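You operate a simulated robot arm through the tools that you are given. There is no shell and no other tool.

You are at the controls of a simulated robot arm. One attempt, no reset.

## Task
Pump the bench tyre up to the pressure on the card.
Fine: close the tap under the dial before the chuck goes back on its post. Where these are worked on the way, their far stop is far enough and under half their travel is too little: tap under the dial.

It is judged by the outcome, as a careful person would: the job done as asked, and still so three seconds after it is handed in. It fails if anything else is knocked over, pushed out of place, dropped, spilled or broken.

## Robot
A 7-joint arm with a two-finger parallel gripper, fixed in place. Base frame: the origin is at the foot of the arm, x ahead of it, y to its left, z up. Units: m, degrees, N and s.
With the tool pointing down near the work surface it reaches from about 0.18 to 0.68 m from the base axis. Its first joint turns from -66.0 to 66.0 degrees. Payload 2.4 kg.
The TCP is the grasp point between the finger pads, 0.03 m short of the fingertips. In the tool frame z runs along the fingers and y along their closing line. Largest opening 0.094 m; finger width 0.028, thickness 0.01; the body of the gripper, 0.05 by 0.096 m, starts 0.055 m behind the TCP.
Orientation is that of the tool frame in the base frame, as a unit quaternion [x, y, z, w]. With the fingers straight down and closing along the base's y, the tool's x points along the base's -x, its y along +y and its z along -z.

## Interface
- The arm moves only by the tool send_rows. Its argument "commands" is a list of rows, each an object of numbers (a shift or turn left out is 0, a gripper value left out holds the last): "tx", "ty", "tz": the shift along the base's x, y, z in units of 100 mm (1.0 is 100 mm); "ax", "ay", "az": the turn, a rotation vector about the base's x, y, z in units of 120 degrees (1.0 is 120 degrees); "hand": the finger opening in m, from 0 to 0.094. In form: [{"tx": .., "ty": .., "tz": .., "ax": .., "ay": .., "az": .., "hand": ..}, ...]. A call has 1 to 20 rows; each row is the pose to reach, as a shift and turn from the pose commanded when the call began. A call with a number of a shift or a turn outside -1 to 1 is refused whole. Each row takes 0.2 s and may step no farther than 0.05 m and 8.6 degrees from the row before; otherwise, or with a gripper value out of range, the whole call is refused. A pose out of reach is approached as far as the arm can. The call stops where the force on the tool passes 40 N (or 10 N more than at its start, if that is more) or the arm is blocked; 0.2 s more then pass. Each finger travels about 0.153 m/s and halts on what it meets, pressing with about 41 N; the grip force reading is that of the motor and also rises with nothing between the fingers. The clock runs only during rows and for 0.2 s after the last one: add rows that repeat a pose to give the fingers time. The reply holds the time, the measured pose of the TCP, the force on the tool along the base axes, the opening and the grip force, in the units named above and with some noise, with the torque about the TCP (base axes, N m) and any sound that the robot's microphone picked up.
- Cameras (640 x 400 px; columns grow to the right, rows downward): "scene" is fixed at [0.0221, 0.4634, 1.4407]; the picture's right is [-0.88, -0.47, 0.00], its down [-0.28, 0.53, -0.80] and it looks along [0.38, -0.70, -0.60] (base axes); focal length 342 px, centre (320, 200). "wrist" rides on the gripper at [0.076, 0.014, -0.103] in the tool frame; the picture's right is [-0.18, 0.98, 0.00], its down [-0.75, -0.14, -0.64] and it looks along [-0.63, -0.12, 0.77] (tool axes); focal length 243 px, centre (320, 200). There is no depth. A picture from a camera that has moved, and an enlarged one, comes with that camera's place and axes in the base frame and with its lens.
- get_image(camera): a new picture of that camera. The clock stands still meanwhile.
- inspect(camera, box): a new picture of the part [left, top, right, bottom] of that camera's present view, enlarged. The clock stands still meanwhile.
- job_done(): hands the job in; it is judged then, once.

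Nothing tells you positions but the pictures and the camera data. Unless the task says otherwise, let go and move clear before handing in.

The tools are called after "Call:" as name(argument=value, ...) on one line, values as JSON. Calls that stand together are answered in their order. send_rows: Moves the arm, as the interface text tells. Its arguments: {"type":"object","properties":{"commands":{"type":"array","items":{"type":"object","properties":{"tx":{"type":"number"},"ty":{"type":"number"},"tz":{"type":"number"},"ax":{"type":"number"},"ay":{"type":"number"},"az":{"type":"number"},"hand":{"type":"number"}}}}},"required":["commands"]} The other tools are called the same way: get_image (camera) takes a picture; inspect (camera, box) takes an enlarged picture of a part of a camera's view; job_done () hands the job in.

At the start:

```text
t: 0.0
eef_pos: [0.3474, -0.1458, 1.1193]
orientation: [0.001, 1.0, 0.0, 0.0]
wrist_force: [-0.6, -0.1, -0.2]
wrist_torque: [-0.02, 0.0, -0.02]
gripper_width: 0.0938
grasp_force: 0.0
```

scene: 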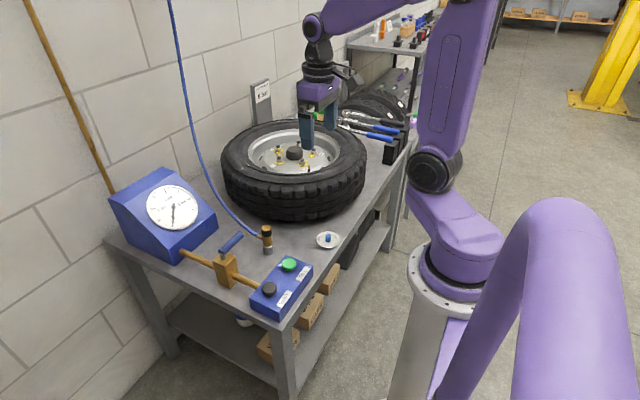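
wrist: 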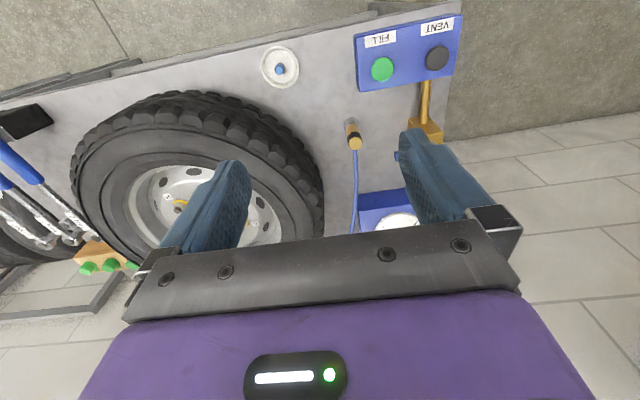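

I see a bench with a tyre, a blue dial gauge, a brass tap under it, a FILL/VENT button box, a chuck on a post with a blue hose, and a card behind the tyre. I will look closer at each before moving.

Call:
inspect(camera="scene", box=[230, 70, 310, 130])

Call:
inspect(camera="scene", box=[100, 160, 340, 320])

Call:
inspect(camera="scene", box=[130, 170, 220, 240])

Call:
inspect(camera="scene", box=[210, 110, 380, 220])

Call:
inspect(camera="wrist", box=[240, 0, 480, 240])

Call:
inspect(camera="wrist", box=[60, 80, 330, 270])

```text
6.67 times, centred on (270, 100) of scene
camera zoom: at [0.0221, 0.4634, 1.4407], right [-0.88, -0.47, 0.0], down [-0.28, 0.53, -0.8], along [0.38, -0.7, -0.6], focal length 2278 px, centre (653, 867)
```

zoom: 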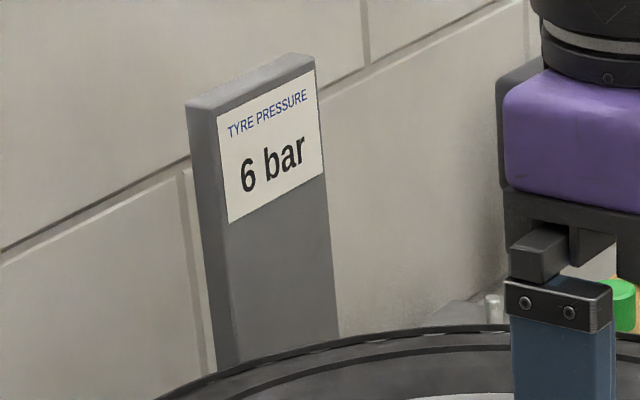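

```text
2.50 times, centred on (220, 240) of scene
camera zoom: at [0.0221, 0.4634, 1.4407], right [-0.88, -0.47, 0.0], down [-0.28, 0.53, -0.8], along [0.38, -0.7, -0.6], focal length 854 px, centre (570, 100)
```

zoom: 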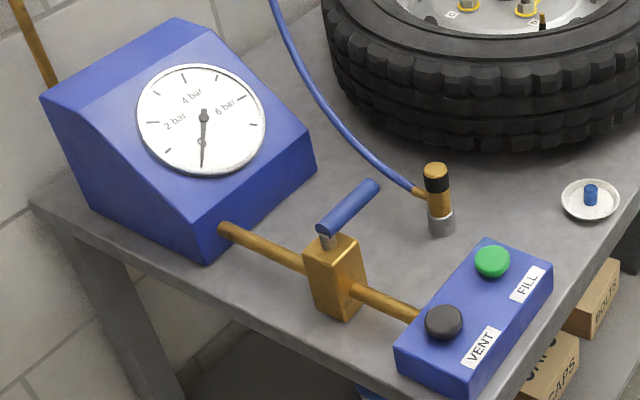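

```text
5.71 times, centred on (175, 205) of scene
camera zoom: at [0.0221, 0.4634, 1.4407], right [-0.88, -0.47, 0.0], down [-0.28, 0.53, -0.8], along [0.38, -0.7, -0.6], focal length 1952 px, centre (1149, 171)
```

zoom: 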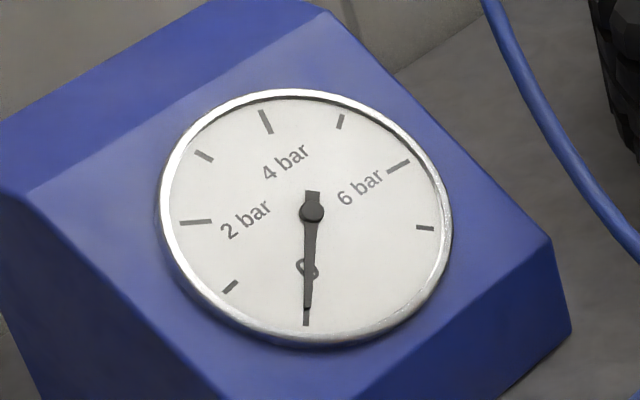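

```text
3.64 times, centred on (295, 165) of scene
camera zoom: at [0.0221, 0.4634, 1.4407], right [-0.88, -0.47, 0.0], down [-0.28, 0.53, -0.8], along [0.38, -0.7, -0.6], focal length 1242 px, centre (411, 327)
```

zoom: 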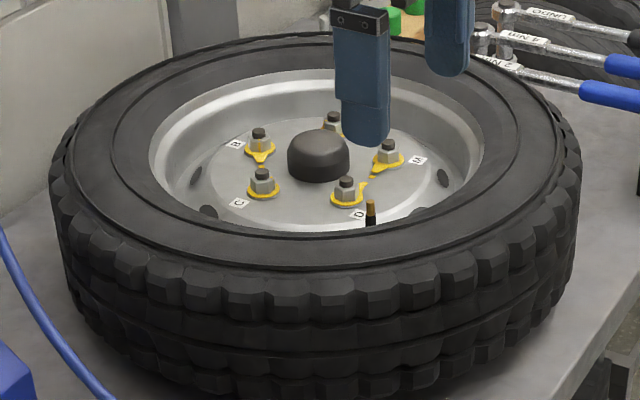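

```text
1.67 times, centred on (360, 120) of wrist
camera zoom: at [0.2722, -0.1318, 1.2215], right [0.18, 0.98, 0.0], down [0.75, -0.14, 0.64], along [0.63, -0.12, -0.77], focal length 404 px, centre (253, 333)
```

zoom: 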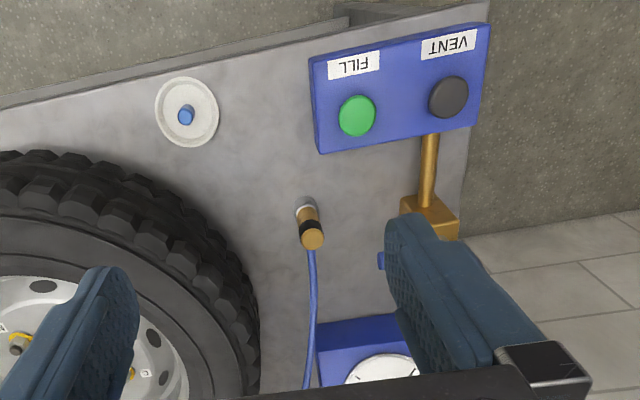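

```text
2.11 times, centred on (195, 175) of wrist
camera zoom: at [0.2722, -0.1318, 1.2215], right [0.18, 0.98, 0.0], down [0.75, -0.14, 0.64], along [0.63, -0.12, -0.77], focal length 511 px, centre (583, 253)
```

zoom: 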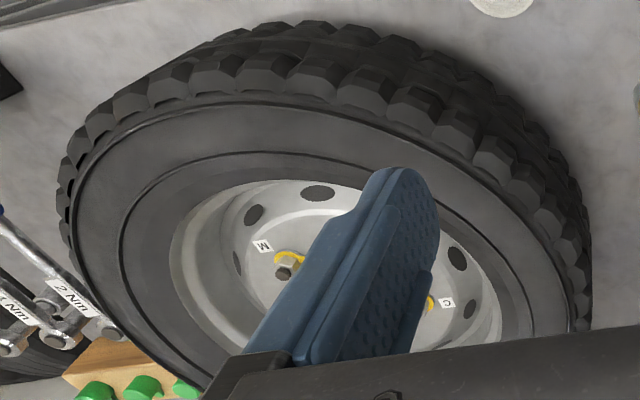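

The card reads 6 bar, the gauge reads 0, the chuck sits on its post near (0.51, -0.11, 0.79), and the bench top is at about z 0.70. Next I move the wrist camera closer to look at the tap and chuck.

Call:
send_rows(commands=[{"tx": 0.1, "ty": 0.3, "tz": -0.2}, {"tx": 0.2, "ty": 0.6, "tz": -0.4}, {"tx": 0.3, "ty": 0.9, "tz": -0.6}, {"tx": 0.3, "ty": 1.0, "tz": -0.8}, {"tx": 0.3, "ty": 1.0, "tz": -0.8}])

Call:
get_image(camera="wrist")

Call:
get_image(camera="scene")

```text
t: 1.2
eef_pos: [0.38, -0.0459, 1.0382]
orientation: [0.0, 1.0, 0.0, 0.0]
wrist_force: [0.2, 1.1, 0.0]
wrist_torque: [0.0, 0.01, 0.03]
gripper_width: 0.0941
grasp_force: 0.1
```

```text
taken
camera wrist: at [0.3035, -0.0314, 1.1413], right [0.18, 0.98, 0.0], down [0.75, -0.14, 0.64], along [0.63, -0.12, -0.77], focal length 243 px, centre (320, 200)
```

wrist: 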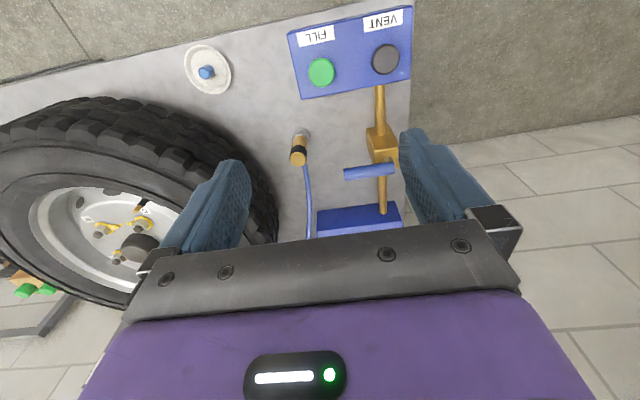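

```text
taken
```

scene: 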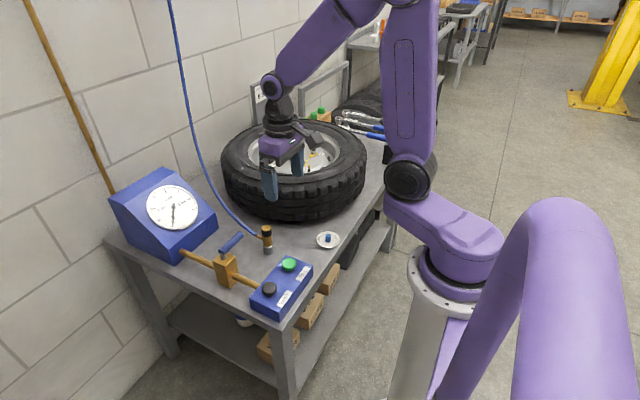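

Call:
inspect(camera="wrist", box=[270, 90, 430, 250])

Call:
inspect(camera="wrist", box=[0, 150, 240, 310])

Call:
inspect(camera="scene", box=[200, 215, 320, 320])

```text
2.50 times, centred on (350, 170) of wrist
camera zoom: at [0.3035, -0.0314, 1.1413], right [0.18, 0.98, 0.0], down [0.75, -0.14, 0.64], along [0.63, -0.12, -0.77], focal length 606 px, centre (245, 275)
```

zoom: 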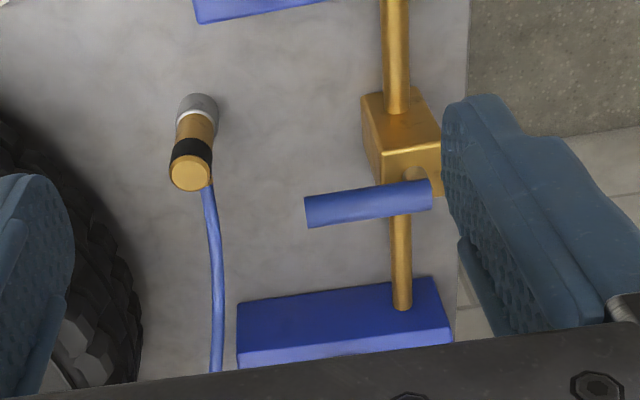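

```text
2.50 times, centred on (120, 230) of wrist
camera zoom: at [0.3035, -0.0314, 1.1413], right [0.18, 0.98, 0.0], down [0.75, -0.14, 0.64], along [0.63, -0.12, -0.77], focal length 606 px, centre (820, 125)
```

zoom: 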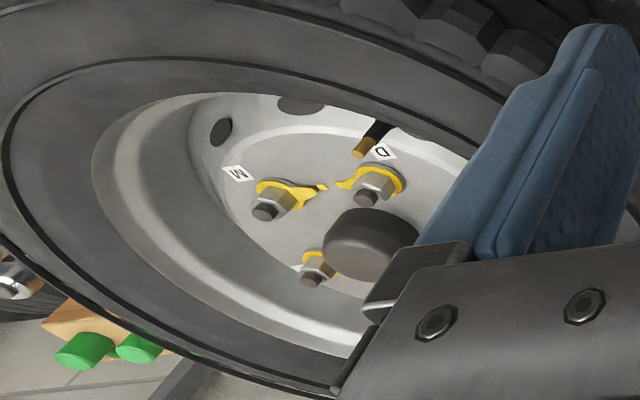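

```text
3.81 times, centred on (260, 268) of scene
camera zoom: at [0.0221, 0.4634, 1.4407], right [-0.88, -0.47, 0.0], down [-0.28, 0.53, -0.8], along [0.38, -0.7, -0.6], focal length 1302 px, centre (549, -57)
```

zoom: 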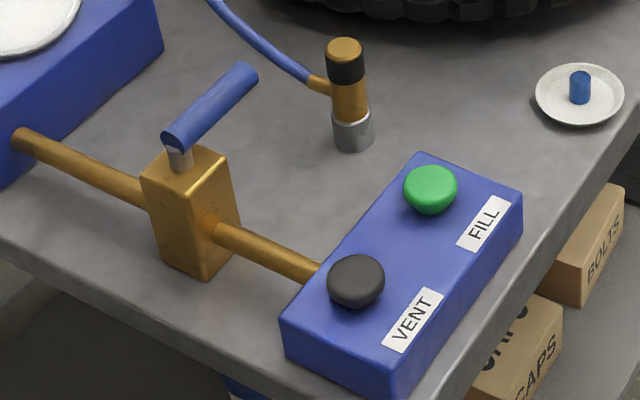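

The tap handle lies across the pipe, the chuck's hose leaves toward +x, and the tyre valve appears to stand upright near (0.50, -0.36, 0.86). I move over there for a closer look at the valve.

Call:
send_rows(commands=[{"ty": -0.35, "tz": -0.1}, {"ty": -0.7, "tz": -0.2}, {"ty": -1.0, "tz": -0.3}])

Call:
send_rows(commands=[{"ty": -0.4}, {"ty": -0.8}, {"ty": -1.0}])

Call:
send_rows(commands=[{"ty": -0.4}, {"ty": -0.8}, {"ty": -0.93}, {"ty": -0.93}])

Call:
get_image(camera="wrist")

Call:
get_image(camera="scene")

```text
t: 2.0
eef_pos: [0.3797, -0.149, 1.0075]
orientation: [0.0, 1.0, 0.0, -0.001]
wrist_force: [0.2, -0.4, 0.1]
wrist_torque: [-0.01, -0.03, 0.03]
gripper_width: 0.094
grasp_force: 0.0
```

```text
t: 2.8
eef_pos: [0.3775, -0.2464, 1.009]
orientation: [0.0, 1.0, 0.0, -0.001]
wrist_force: [0.3, 0.0, 0.2]
wrist_torque: [-0.03, -0.02, 0.02]
gripper_width: 0.0939
grasp_force: 0.1
```

```text
t: 3.8
eef_pos: [0.3783, -0.3408, 1.0092]
orientation: [0.0, 1.0, 0.0, 0.0]
wrist_force: [0.3, -0.4, -0.2]
wrist_torque: [0.02, 0.01, 0.0]
gripper_width: 0.094
grasp_force: 0.1
```

```text
taken
camera wrist: at [0.3025, -0.3258, 1.1125], right [0.18, 0.98, 0.0], down [0.75, -0.14, 0.64], along [0.63, -0.12, -0.77], focal length 243 px, centre (320, 200)
```

wrist: 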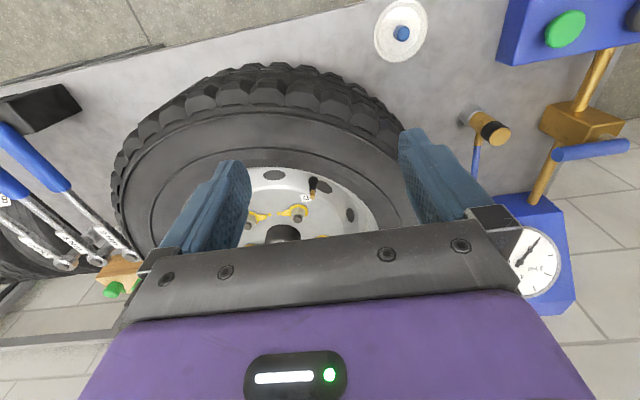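

```text
taken
```

scene: 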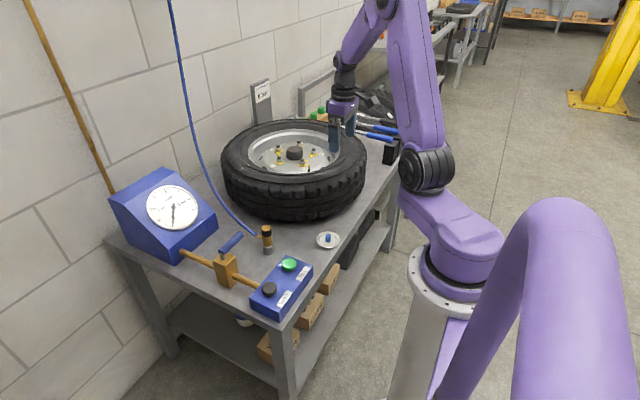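

Call:
inspect(camera="wrist", box=[220, 140, 420, 260])

Call:
inspect(camera="scene", box=[250, 130, 340, 190])

Call:
inspect(camera="wrist", box=[440, 80, 640, 300])

```text
3.20 times, centred on (320, 200) of wrist
camera zoom: at [0.3025, -0.3258, 1.1125], right [0.18, 0.98, 0.0], down [0.75, -0.14, 0.64], along [0.63, -0.12, -0.77], focal length 776 px, centre (320, 200)
```

zoom: 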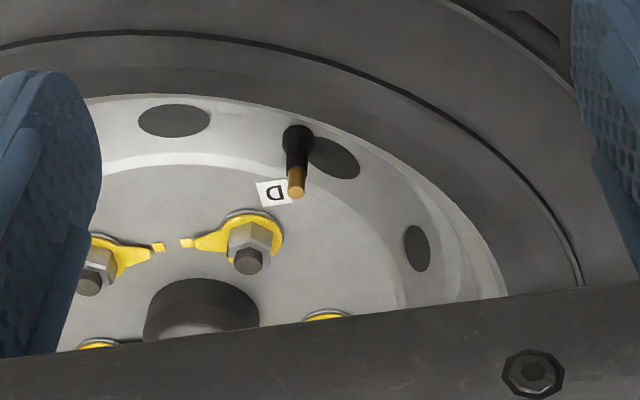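

```text
6.67 times, centred on (295, 160) of scene
camera zoom: at [0.0221, 0.4633, 1.4407], right [-0.88, -0.47, 0.0], down [-0.28, 0.53, -0.8], along [0.38, -0.7, -0.6], focal length 2278 px, centre (487, 467)
```

zoom: 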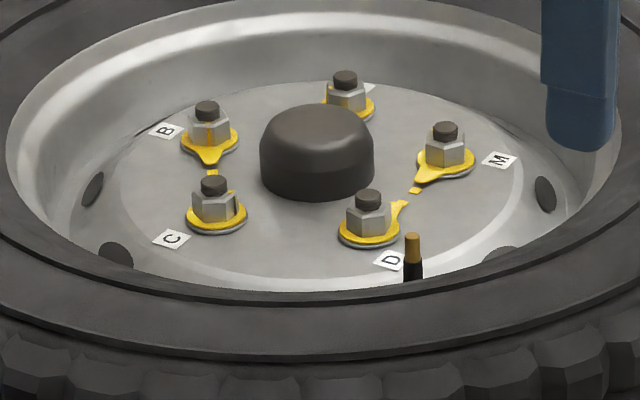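

```text
1.82 times, centred on (540, 190) of wrist
camera zoom: at [0.3025, -0.3258, 1.1125], right [0.18, 0.98, 0.0], down [0.75, -0.14, 0.64], along [0.63, -0.12, -0.77], focal length 441 px, centre (-80, 218)
```

zoom: 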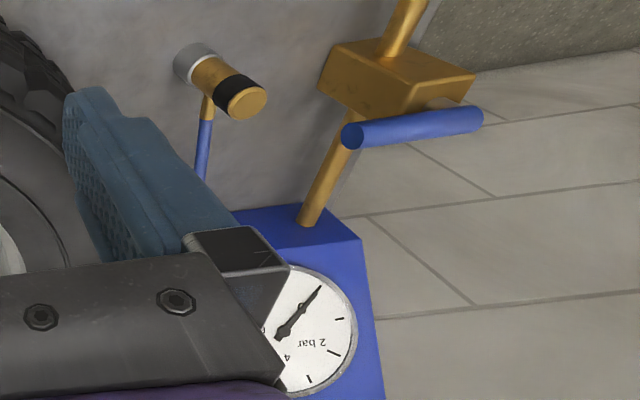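

The valve stands vertically with its brass tip at about (0.510, -0.375, 0.850), well inside the rim and clear of the bead. Now I go back to view the chuck on its post close up before gripping it.

Call:
send_rows(commands=[{"ty": 0.45}, {"ty": 0.9}, {"ty": 1.0}])

Call:
send_rows(commands=[{"ty": 0.45}, {"ty": 0.9}, {"ty": 1.0}])

Call:
send_rows(commands=[{"ty": 0.3, "tz": -0.2}, {"ty": 0.6, "tz": -0.5}, {"ty": 0.6, "tz": -0.8}, {"ty": 0.6, "tz": -0.8}])

Call:
get_image(camera="wrist")

Call:
inspect(camera="wrist", box=[240, 100, 400, 250])

Call:
inspect(camera="scene", box=[240, 210, 300, 270])

```text
t: 4.6
eef_pos: [0.3774, -0.2405, 1.0087]
orientation: [0.0, 1.0, 0.0, 0.0]
wrist_force: [-0.9, -0.7, 0.0]
wrist_torque: [-0.01, 0.0, 0.02]
gripper_width: 0.094
grasp_force: 0.0
```

```text
t: 5.4
eef_pos: [0.3776, -0.1401, 1.0077]
orientation: [0.0, 1.0, 0.0, 0.0]
wrist_force: [0.2, 0.8, 0.6]
wrist_torque: [-0.03, 0.01, 0.0]
gripper_width: 0.0939
grasp_force: 0.2
```

```text
t: 6.4
eef_pos: [0.3804, -0.0797, 0.9293]
orientation: [0.0, 1.0, -0.001, 0.0]
wrist_force: [0.2, 0.7, -0.4]
wrist_torque: [0.01, -0.04, 0.01]
gripper_width: 0.094
grasp_force: 0.0
```

```text
taken
camera wrist: at [0.3038, -0.0651, 1.0327], right [0.18, 0.98, 0.0], down [0.75, -0.14, 0.64], along [0.63, -0.12, -0.77], focal length 243 px, centre (320, 200)
```

wrist: 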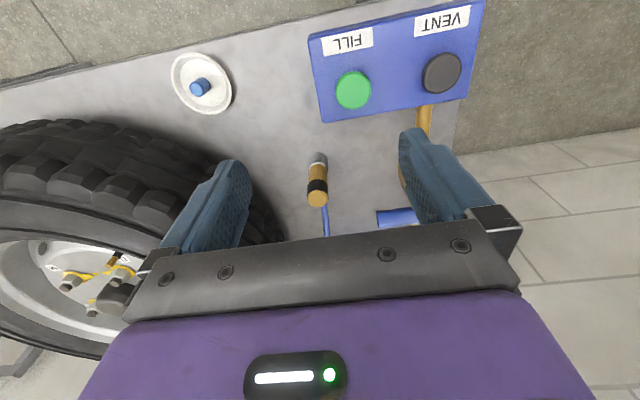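

```text
2.67 times, centred on (320, 175) of wrist
camera zoom: at [0.3038, -0.0651, 1.0327], right [0.18, 0.98, 0.0], down [0.75, -0.14, 0.64], along [0.63, -0.12, -0.77], focal length 647 px, centre (320, 267)
```

zoom: 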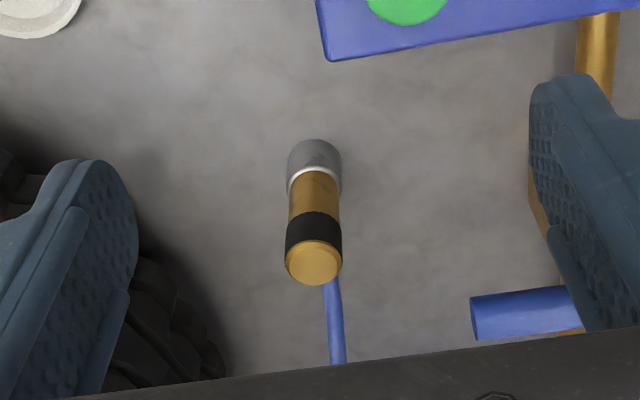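

```text
6.67 times, centred on (270, 240) of scene
camera zoom: at [0.0221, 0.4634, 1.4407], right [-0.88, -0.47, 0.0], down [-0.28, 0.53, -0.8], along [0.38, -0.7, -0.6], focal length 2278 px, centre (653, -67)
```

zoom: 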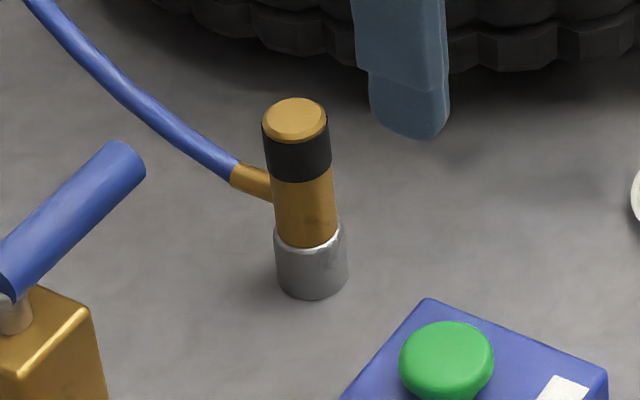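

The chuck's top centre is at about (0.495, -0.104, 0.794), its hose leaves on the +x side, and the post's rim is at about z 0.727. I line the open fingers up above it next.

Call:
send_rows(commands=[{"tx": 0.3, "ty": -0.08, "tz": -0.1}, {"tx": 0.6, "ty": -0.16, "tz": -0.2}, {"tx": 0.9, "ty": -0.247, "tz": -0.3}, {"tx": 1.0, "ty": -0.247, "tz": -0.3}, {"tx": 1.0, "ty": -0.247, "tz": -0.3}])

Call:
send_rows(commands=[{"tx": 0.17}, {"tx": 0.17}])

Call:
get_image(camera="wrist")

Call:
inspect(camera="scene", box=[200, 150, 340, 280])

```text
t: 7.6
eef_pos: [0.4786, -0.1042, 0.899]
orientation: [0.0, 1.0, -0.001, 0.0]
wrist_force: [1.0, -0.4, -0.4]
wrist_torque: [0.03, -0.01, -0.01]
gripper_width: 0.094
grasp_force: 0.0
```

```text
t: 8.2
eef_pos: [0.4951, -0.1043, 0.898]
orientation: [0.0, 1.0, 0.0, 0.0]
wrist_force: [0.4, 0.1, 0.5]
wrist_torque: [0.03, -0.02, 0.01]
gripper_width: 0.0937
grasp_force: 0.1
```

```text
taken
camera wrist: at [0.4185, -0.0902, 1.0016], right [0.18, 0.98, 0.0], down [0.75, -0.14, 0.64], along [0.63, -0.12, -0.77], focal length 243 px, centre (320, 200)
```

wrist: 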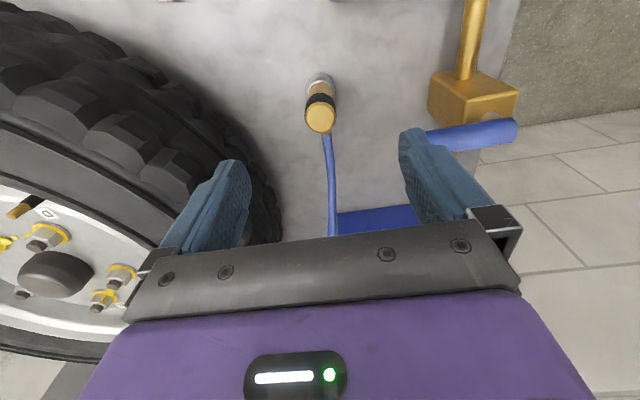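

```text
3.08 times, centred on (270, 215) of scene
camera zoom: at [0.0221, 0.4634, 1.4407], right [-0.88, -0.47, 0.0], down [-0.28, 0.53, -0.8], along [0.38, -0.7, -0.6], focal length 1051 px, centre (474, 154)
```

zoom: 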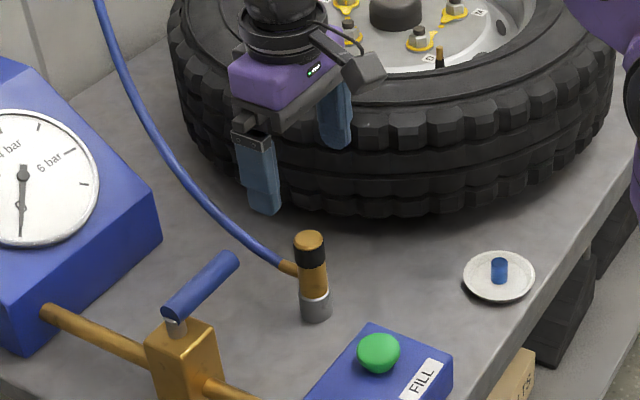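

The chuck is centred between the fingers, and the tap handle's tip at about (0.527, -0.030, 0.812) clears the gripper. I narrow the fingers slightly, descend, and close on the chuck.

Call:
send_rows(commands=[{"tx": 0.015, "hand": 0.07}, {"tx": 0.015, "tz": -0.3, "hand": 0.07}, {"tx": 0.015, "tz": -0.6, "hand": 0.07}, {"tx": 0.015, "tz": -0.9, "hand": 0.07}, {"tx": 0.015, "tz": -1.0, "hand": 0.07}])

Call:
get_image(camera="wrist")

Call:
inspect(camera="scene", box=[200, 170, 320, 290])

```text
t: 9.4
eef_pos: [0.4963, -0.1035, 0.7989]
orientation: [0.001, 1.0, 0.001, 0.0]
wrist_force: [0.3, 0.3, 0.4]
wrist_torque: [0.0, 0.01, 0.01]
gripper_width: 0.0699
grasp_force: 0.1
```

```text
taken
camera wrist: at [0.4201, -0.089, 0.902], right [0.18, 0.98, 0.0], down [0.75, -0.14, 0.64], along [0.63, -0.12, -0.77], focal length 243 px, centre (320, 200)
```

wrist: 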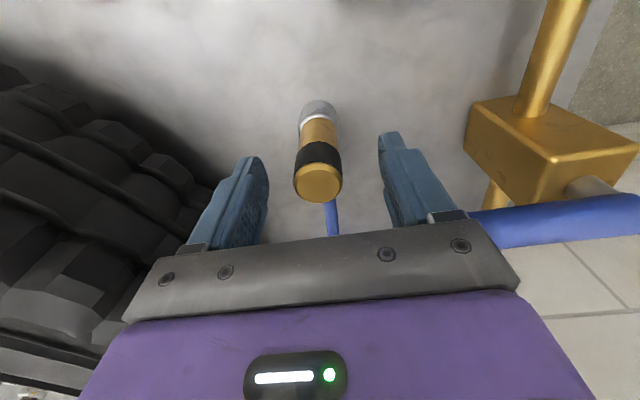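

```text
3.33 times, centred on (260, 230) of scene
camera zoom: at [0.0221, 0.4634, 1.4407], right [-0.88, -0.47, 0.0], down [-0.28, 0.53, -0.8], along [0.38, -0.7, -0.6], focal length 1139 px, centre (520, 100)
```

zoom: 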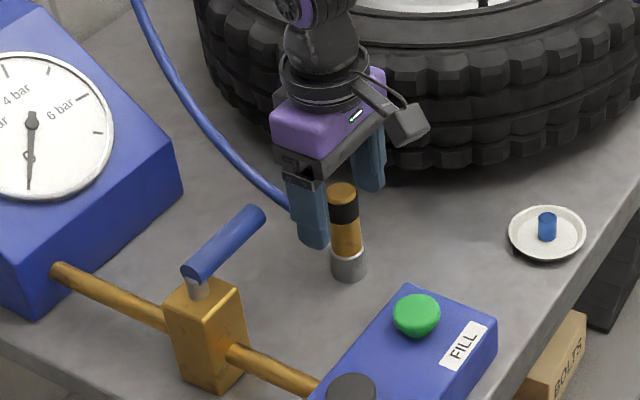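

The fingers straddle the chuck as planned. I go down the last 27 mm and close.

Call:
send_rows(commands=[{"tz": -0.15}, {"tz": -0.27}, {"tz": -0.27, "hand": 0.05}, {"tz": -0.27, "hand": 0.0}, {"tz": -0.27, "hand": 0.0}, {"tz": -0.27, "hand": 0.0}])

Call:
get_image(camera="wrist")

Call:
inspect(camera="scene", box=[200, 170, 320, 290])

```text
t: 10.8
eef_pos: [0.4958, -0.1042, 0.7723]
orientation: [0.001, 1.0, 0.0, -0.001]
wrist_force: [2.3, -5.7, -2.4]
wrist_torque: [-0.13, -0.08, 0.01]
gripper_width: 0.0266
grasp_force: 40.8
```

```text
taken
camera wrist: at [0.4203, -0.0891, 0.8748], right [0.18, 0.98, 0.0], down [0.75, -0.14, 0.64], along [0.63, -0.12, -0.77], focal length 243 px, centre (320, 200)
```

wrist: 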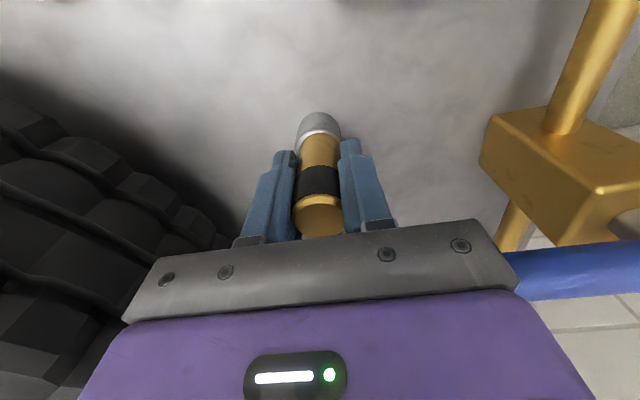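

```text
3.33 times, centred on (260, 230) of scene
camera zoom: at [0.0222, 0.4632, 1.4407], right [-0.88, -0.47, 0.0], down [-0.28, 0.53, -0.8], along [0.38, -0.7, -0.6], focal length 1139 px, centre (520, 100)
```

zoom: 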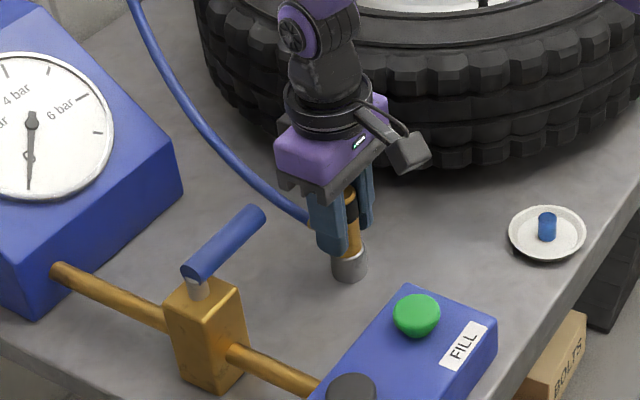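

The chuck is gripped at 26.6 mm opening with 41 N. I lift it straight up off the post.

Call:
send_rows(commands=[{"tz": 0.1}, {"tz": 0.2}, {"tz": 0.35}, {"tz": 0.5}])

Call:
get_image(camera="wrist")

Call:
inspect(camera="scene", box=[200, 150, 340, 290])

```text
t: 11.8
eef_pos: [0.4959, -0.1035, 0.8225]
orientation: [0.0, 1.0, 0.0, -0.001]
wrist_force: [-0.2, -0.7, -1.5]
wrist_torque: [0.03, 0.02, -0.02]
gripper_width: 0.0265
grasp_force: 41.3
```

```text
taken
camera wrist: at [0.4199, -0.0888, 0.9258], right [0.18, 0.98, 0.0], down [0.75, -0.14, 0.64], along [0.63, -0.12, -0.77], focal length 243 px, centre (320, 200)
```

wrist: 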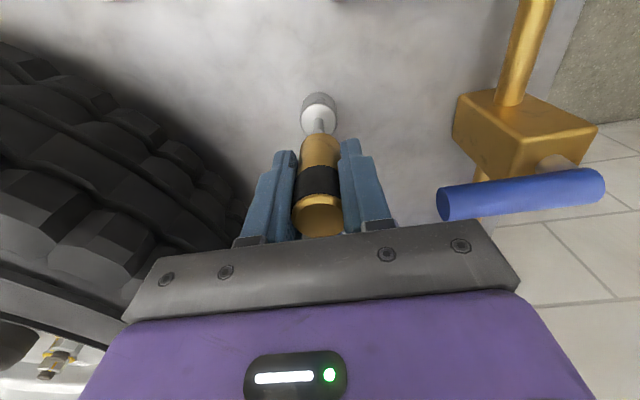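

```text
2.86 times, centred on (270, 220) of scene
camera zoom: at [0.0221, 0.4633, 1.4407], right [-0.88, -0.47, 0.0], down [-0.28, 0.53, -0.8], along [0.38, -0.7, -0.6], focal length 976 px, centre (463, 143)
```

zoom: 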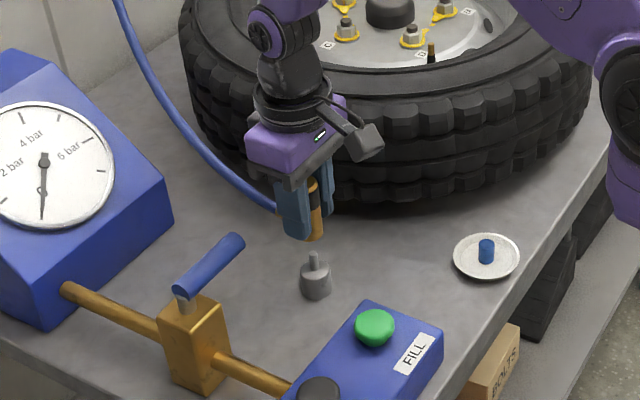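

The chuck is free, leaving a small peg on the post. I raise it above tyre height and carry it toward the valve.

Call:
send_rows(commands=[{"tz": 0.3}, {"tz": 0.6}, {"tz": 0.9}, {"tz": 1.0}])

Call:
send_rows(commands=[{"ty": -0.25, "tz": 0.2}, {"ty": -0.5, "tz": 0.4}, {"ty": -0.75, "tz": 0.4}, {"ty": -1.0, "tz": 0.4}])

Call:
send_rows(commands=[{"ty": -0.25}, {"ty": -0.5}, {"ty": -0.75}, {"ty": -1.0}, {"ty": -1.0}])

Call:
get_image(camera="wrist")

Call:
get_image(camera="scene")

```text
t: 12.8
eef_pos: [0.4963, -0.1049, 0.9228]
orientation: [-0.001, 1.0, 0.0, 0.001]
wrist_force: [-0.5, -0.1, -0.9]
wrist_torque: [-0.02, 0.03, 0.02]
gripper_width: 0.0264
grasp_force: 40.8
```

```text
t: 13.8
eef_pos: [0.4949, -0.2031, 0.9614]
orientation: [-0.001, 1.0, 0.0, -0.001]
wrist_force: [-1.4, -0.2, -2.3]
wrist_torque: [-0.01, -0.01, 0.0]
gripper_width: 0.0268
grasp_force: 40.6
```

```text
t: 15.0
eef_pos: [0.4954, -0.3039, 0.9607]
orientation: [0.0, 1.0, -0.001, 0.0]
wrist_force: [1.0, -0.7, -1.1]
wrist_torque: [0.02, -0.02, -0.01]
gripper_width: 0.0264
grasp_force: 41.4
```

```text
taken
camera wrist: at [0.4199, -0.2901, 1.0639], right [0.18, 0.98, 0.0], down [0.75, -0.14, 0.64], along [0.63, -0.12, -0.77], focal length 243 px, centre (320, 200)
```

wrist: 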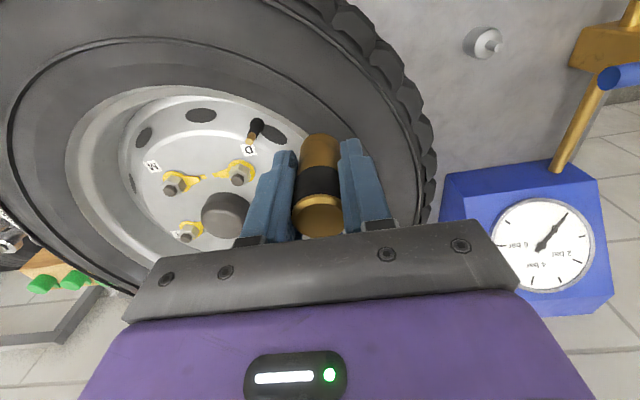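

```text
taken
```

scene: 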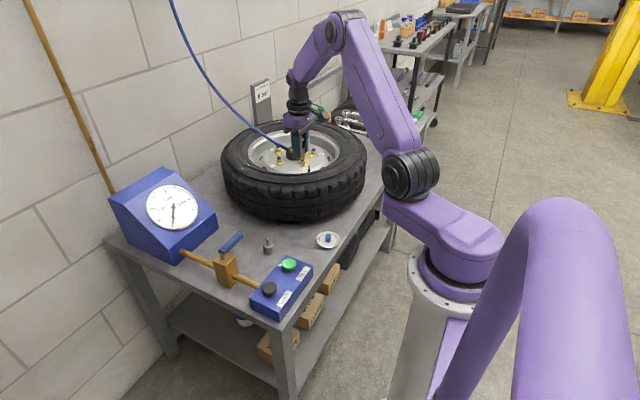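

The chuck is over the tyre and the valve is visible to its left in the wrist view. I zoom in to refine the valve's position.

Call:
inspect(camera="wrist", box=[200, 90, 360, 190])

```text
4.00 times, centred on (280, 140) of wrist
camera zoom: at [0.4199, -0.2901, 1.0639], right [0.18, 0.98, 0.0], down [0.75, -0.14, 0.64], along [0.63, -0.12, -0.77], focal length 970 px, centre (480, 440)
```

zoom: 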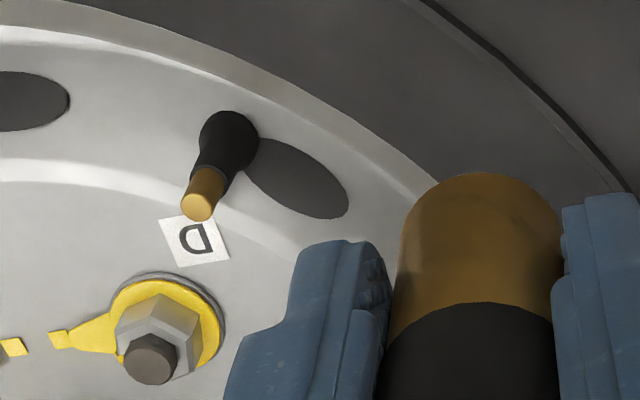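

The valve tip works out to (0.510, -0.375, 0.849), so I shift 13 mm in x and -71 mm in y, then lower the chuck to just above it to check alignment.

Call:
send_rows(commands=[{"tx": 0.04, "ty": -0.25}, {"tx": 0.09, "ty": -0.5}, {"tx": 0.13, "ty": -0.71}, {"tx": 0.13, "ty": -0.713}, {"tx": 0.13, "ty": -0.713, "tz": -0.2}, {"tx": 0.13, "ty": -0.713, "tz": -0.4}, {"tx": 0.13, "ty": -0.713, "tz": -0.4}])

Call:
inspect(camera="wrist", box=[240, 80, 400, 250])

Call:
inspect(camera="scene", box=[240, 90, 360, 190])

```text
t: 16.6
eef_pos: [0.5107, -0.3766, 0.921]
orientation: [0.0, 1.0, 0.0, 0.0]
wrist_force: [-0.3, 0.3, -1.4]
wrist_torque: [0.04, 0.07, 0.02]
gripper_width: 0.0265
grasp_force: 41.3
```

```text
2.35 times, centred on (320, 165) of wrist
camera zoom: at [0.4347, -0.3617, 1.0245], right [0.18, 0.98, 0.0], down [0.75, -0.14, 0.64], along [0.63, -0.12, -0.77], focal length 571 px, centre (320, 282)
```

zoom: 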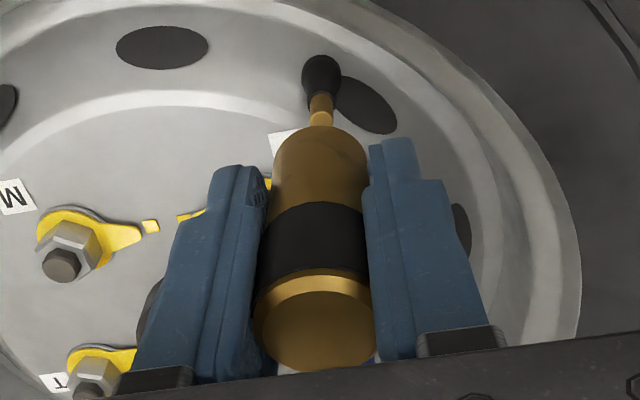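

```text
4.00 times, centred on (300, 140) of scene
camera zoom: at [0.0221, 0.4633, 1.4407], right [-0.88, -0.47, 0.0], down [-0.28, 0.53, -0.8], along [0.38, -0.7, -0.6], focal length 1367 px, centre (400, 440)
```

zoom: 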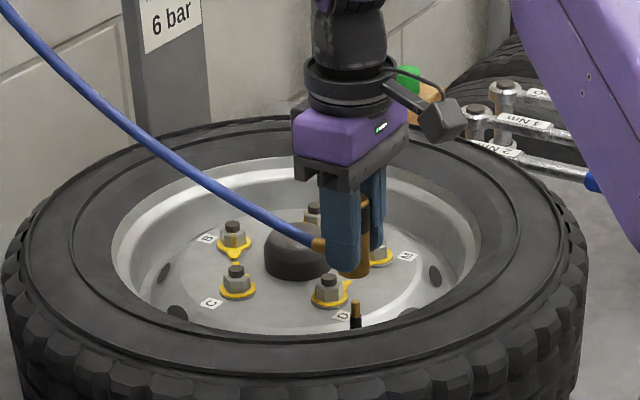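

Call:
inspect(camera="wrist", box=[290, 95, 350, 150])

Call:
inspect(camera="scene", box=[310, 145, 350, 175])

```text
7.27 times, centred on (320, 122) of wrist
camera zoom: at [0.4347, -0.3617, 1.0245], right [0.18, 0.98, 0.0], down [0.75, -0.14, 0.64], along [0.63, -0.12, -0.77], focal length 1764 px, centre (320, 764)
```

zoom: 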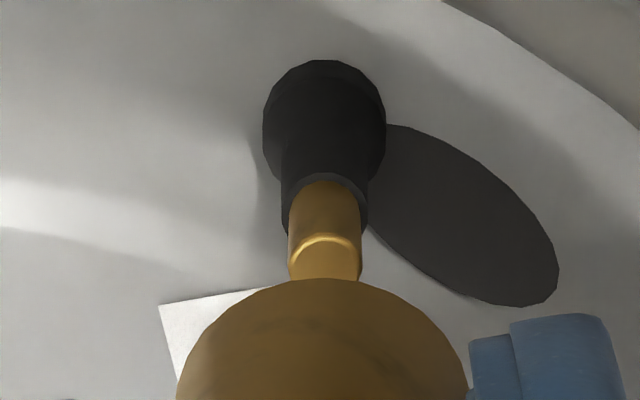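

```text
13.33 times, centred on (330, 160) of scene
camera zoom: at [0.0221, 0.4633, 1.4407], right [-0.88, -0.47, 0.0], down [-0.28, 0.53, -0.8], along [0.38, -0.7, -0.6], focal length 4555 px, centre (187, 733)
```

zoom: 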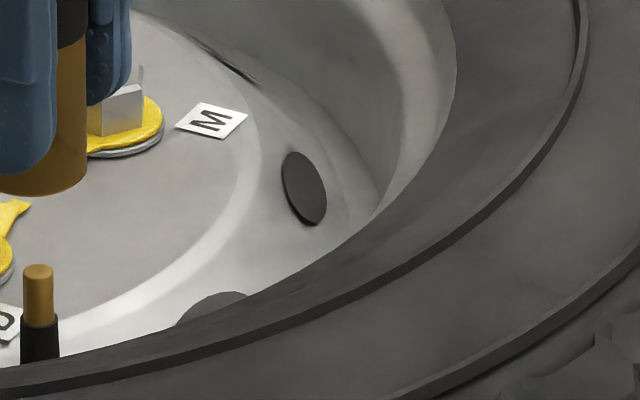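

The chuck and valve line up in both views. I lower slowly and watch the force.

Call:
send_rows(commands=[{"tz": -0.1}, {"tz": -0.2}, {"tz": -0.25}, {"tz": -0.3}, {"tz": -0.35}, {"tz": -0.35}])

Call:
inspect(camera="wrist", box=[240, 80, 400, 250])

Call:
inspect(camera="scene", box=[290, 130, 350, 175])

```text
t: 18.0
eef_pos: [0.5096, -0.3765, 0.8861]
orientation: [0.0, 1.0, 0.0, 0.0]
wrist_force: [0.7, 0.6, -1.4]
wrist_torque: [0.0, 0.04, 0.0]
gripper_width: 0.0266
grasp_force: 41.4
```

```text
2.35 times, centred on (320, 165) of wrist
camera zoom: at [0.4337, -0.3612, 0.9893], right [0.18, 0.98, 0.0], down [0.75, -0.14, 0.64], along [0.63, -0.12, -0.77], focal length 571 px, centre (320, 282)
```

zoom: 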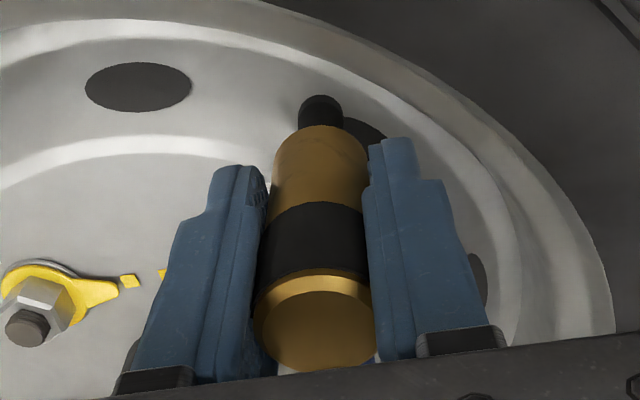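

```text
8.89 times, centred on (320, 152) of scene
camera zoom: at [0.0221, 0.4633, 1.4407], right [-0.88, -0.47, 0.0], down [-0.28, 0.53, -0.8], along [0.38, -0.7, -0.6], focal length 3037 px, centre (320, 622)
```

zoom: 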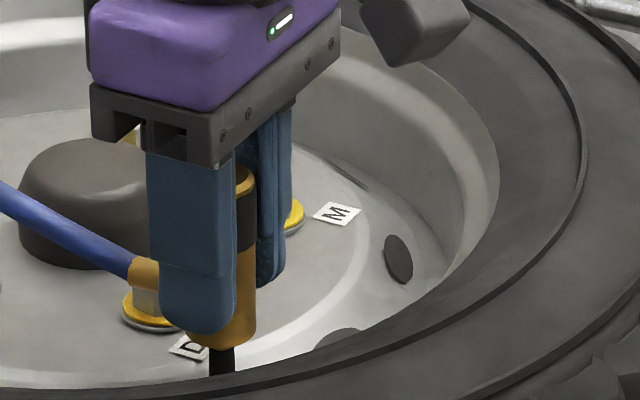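

The valve tip is already inside the chuck with no side force. I continue down until it seats.

Call:
send_rows(commands=[{"tz": -0.03}, {"tz": -0.06}, {"tz": -0.09}, {"tz": -0.12}, {"tz": -0.12}])

Call:
inspect(camera="wrist", box=[240, 80, 400, 250])

Call:
inspect(camera="scene", box=[290, 130, 350, 175])

```text
t: 19.2
eef_pos: [0.5104, -0.3752, 0.874]
orientation: [0.0, 1.0, -0.001, 0.001]
wrist_force: [1.2, 0.2, -1.1]
wrist_torque: [0.04, 0.0, 0.03]
gripper_width: 0.0265
grasp_force: 40.8
```

```text
2.35 times, centred on (320, 165) of wrist
camera zoom: at [0.4339, -0.3605, 0.9774], right [0.18, 0.98, 0.0], down [0.75, -0.14, 0.64], along [0.63, -0.12, -0.77], focal length 571 px, centre (320, 282)
```

zoom: 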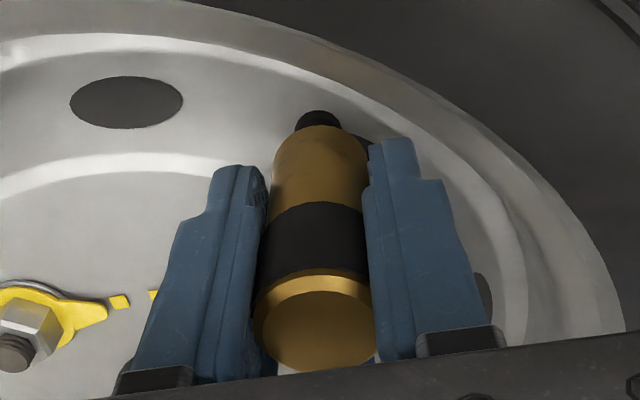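

```text
8.89 times, centred on (320, 152) of scene
camera zoom: at [0.0221, 0.4633, 1.4407], right [-0.88, -0.47, 0.0], down [-0.28, 0.53, -0.8], along [0.38, -0.7, -0.6], focal length 3037 px, centre (320, 622)
```

zoom: 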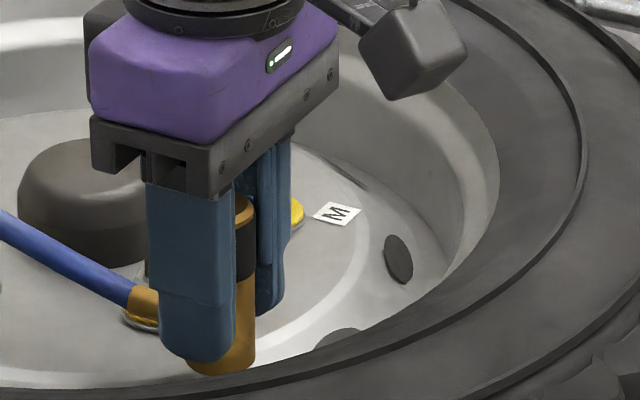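

Call:
send_rows(commands=[{"tz": -0.03}, {"tz": -0.06}, {"tz": -0.06}])

Call:
inspect(camera="wrist", box=[240, 80, 400, 250])

```text
t: 20.0
eef_pos: [0.5106, -0.3748, 0.8705]
orientation: [0.0, 1.0, -0.002, 0.001]
wrist_force: [-8.8, 10.4, 31.1]
wrist_torque: [0.16, 0.17, -0.03]
gripper_width: 0.0269
grasp_force: 41.4
```

```text
2.35 times, centred on (320, 165) of wrist
camera zoom: at [0.434, -0.3605, 0.9737], right [0.18, 0.98, 0.0], down [0.75, -0.14, 0.64], along [0.63, -0.12, -0.76], focal length 571 px, centre (320, 282)
```

zoom: 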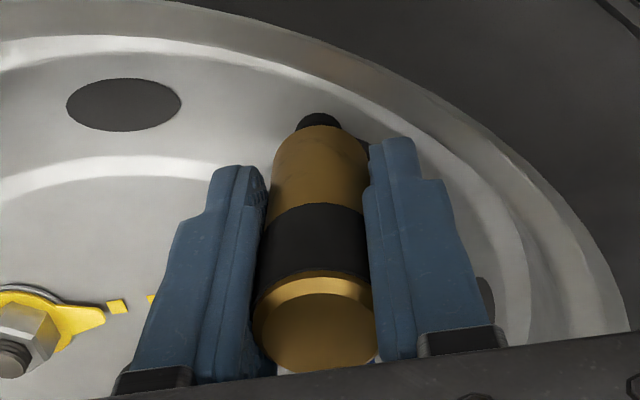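

The chuck has bottomed on the valve at TCP z 0.8705 with about 31 N. I ease the push and open the fingers just enough to let go.

Call:
send_rows(commands=[{"tz": 0.03}, {"tz": 0.03}, {"tz": 0.03, "hand": 0.034}, {"tz": 0.03, "hand": 0.04}, {"tz": 0.03, "hand": 0.04}])

Call:
inspect(camera="wrist", box=[240, 80, 400, 250])

Call:
get_image(camera="scene")

```text
t: 21.2
eef_pos: [0.5093, -0.3765, 0.8721]
orientation: [0.0, 1.0, 0.0, 0.0]
wrist_force: [-0.1, -0.5, -0.7]
wrist_torque: [0.01, -0.01, 0.03]
gripper_width: 0.04
grasp_force: 0.2
```

```text
2.35 times, centred on (320, 165) of wrist
camera zoom: at [0.4336, -0.361, 0.9746], right [0.18, 0.98, 0.0], down [0.75, -0.14, 0.64], along [0.63, -0.12, -0.77], focal length 571 px, centre (320, 282)
```

zoom: 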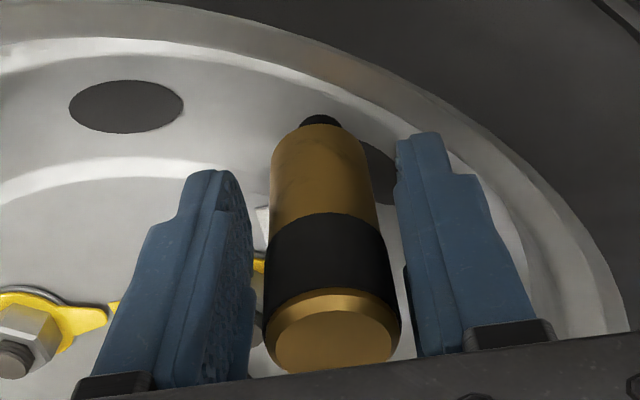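

```text
taken
```

scene: 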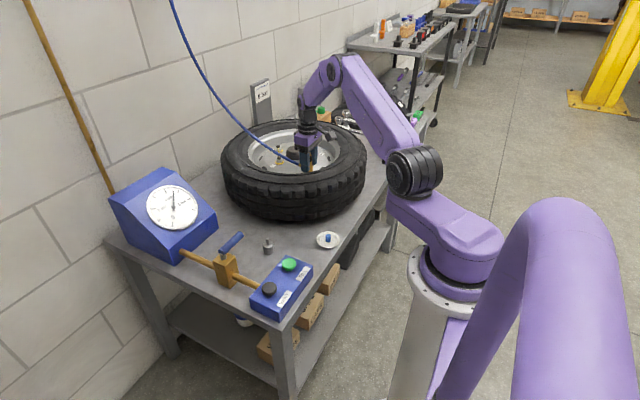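

The chuck stands on the valve by itself (slightly shifted) and the gauge needle has moved. I check the dial.

Call:
inspect(camera="scene", box=[130, 170, 220, 240])

Call:
inspect(camera="scene", box=[290, 130, 350, 175])

```text
5.71 times, centred on (175, 205) of scene
camera zoom: at [0.0221, 0.4634, 1.4407], right [-0.88, -0.47, 0.0], down [-0.28, 0.53, -0.8], along [0.38, -0.7, -0.6], focal length 1952 px, centre (1149, 171)
```

zoom: 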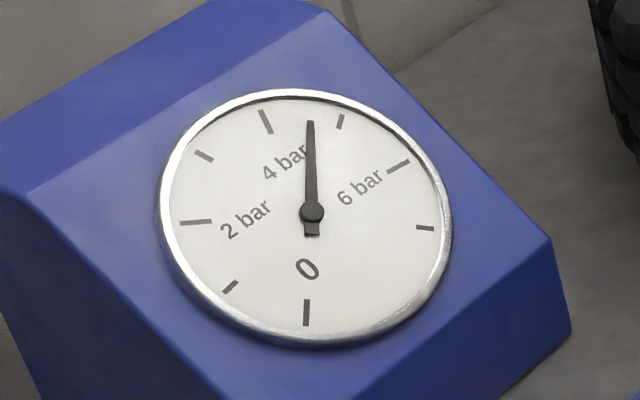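

```text
8.89 times, centred on (320, 152) of scene
camera zoom: at [0.0221, 0.4634, 1.4407], right [-0.88, -0.47, 0.0], down [-0.28, 0.53, -0.8], along [0.38, -0.7, -0.6], focal length 3037 px, centre (320, 622)
```

zoom: 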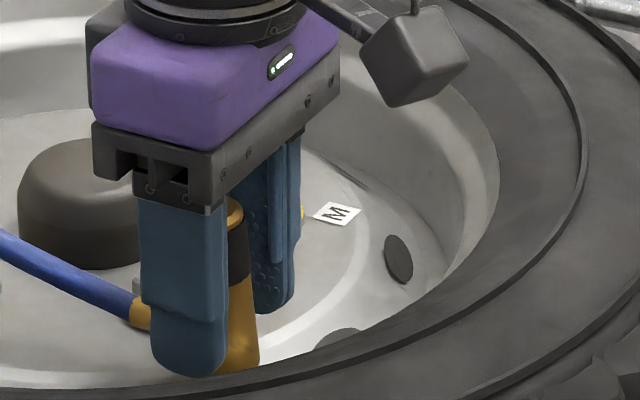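

The dial now reads about 4.6 bar with the chuck on the valve. I raise the open fingers straight up, clear of the chuck.

Call:
send_rows(commands=[{"tz": 0.1}, {"tz": 0.25}, {"tz": 0.45}, {"tz": 0.75}, {"tz": 1.0}])

Call:
get_image(camera="wrist")

Call:
inspect(camera="scene", box=[240, 90, 360, 190])

```text
t: 22.4
eef_pos: [0.511, -0.3758, 0.9717]
orientation: [-0.001, 1.0, 0.0, 0.0]
wrist_force: [-0.2, -0.8, 2.0]
wrist_torque: [0.01, 0.01, -0.01]
gripper_width: 0.0397
grasp_force: 0.1
```

```text
taken
camera wrist: at [0.4342, -0.3614, 1.0737], right [0.18, 0.98, 0.0], down [0.75, -0.14, 0.64], along [0.63, -0.12, -0.77], focal length 243 px, centre (320, 200)
```

wrist: 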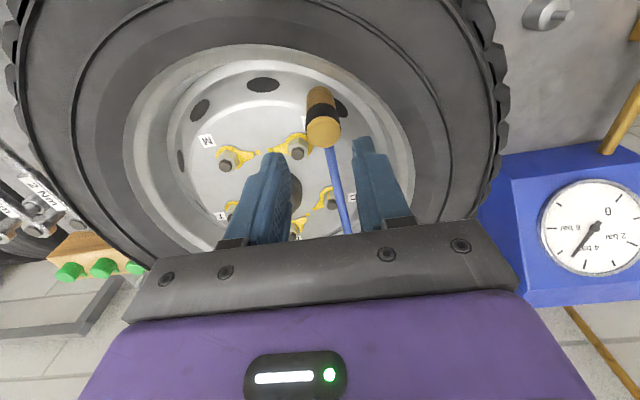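

```text
4.00 times, centred on (300, 140) of scene
camera zoom: at [0.0221, 0.4634, 1.4407], right [-0.88, -0.47, 0.0], down [-0.28, 0.53, -0.8], along [0.38, -0.7, -0.6], focal length 1367 px, centre (400, 440)
```

zoom: 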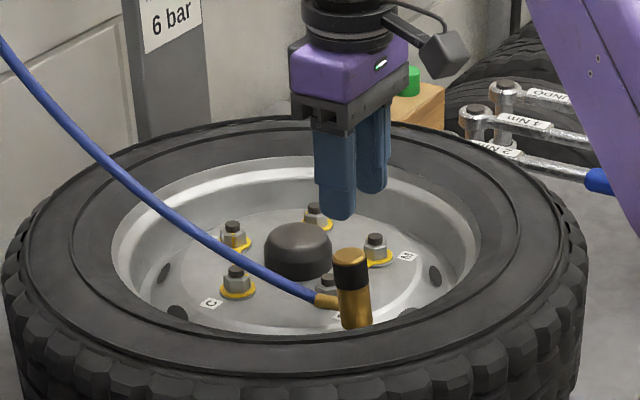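

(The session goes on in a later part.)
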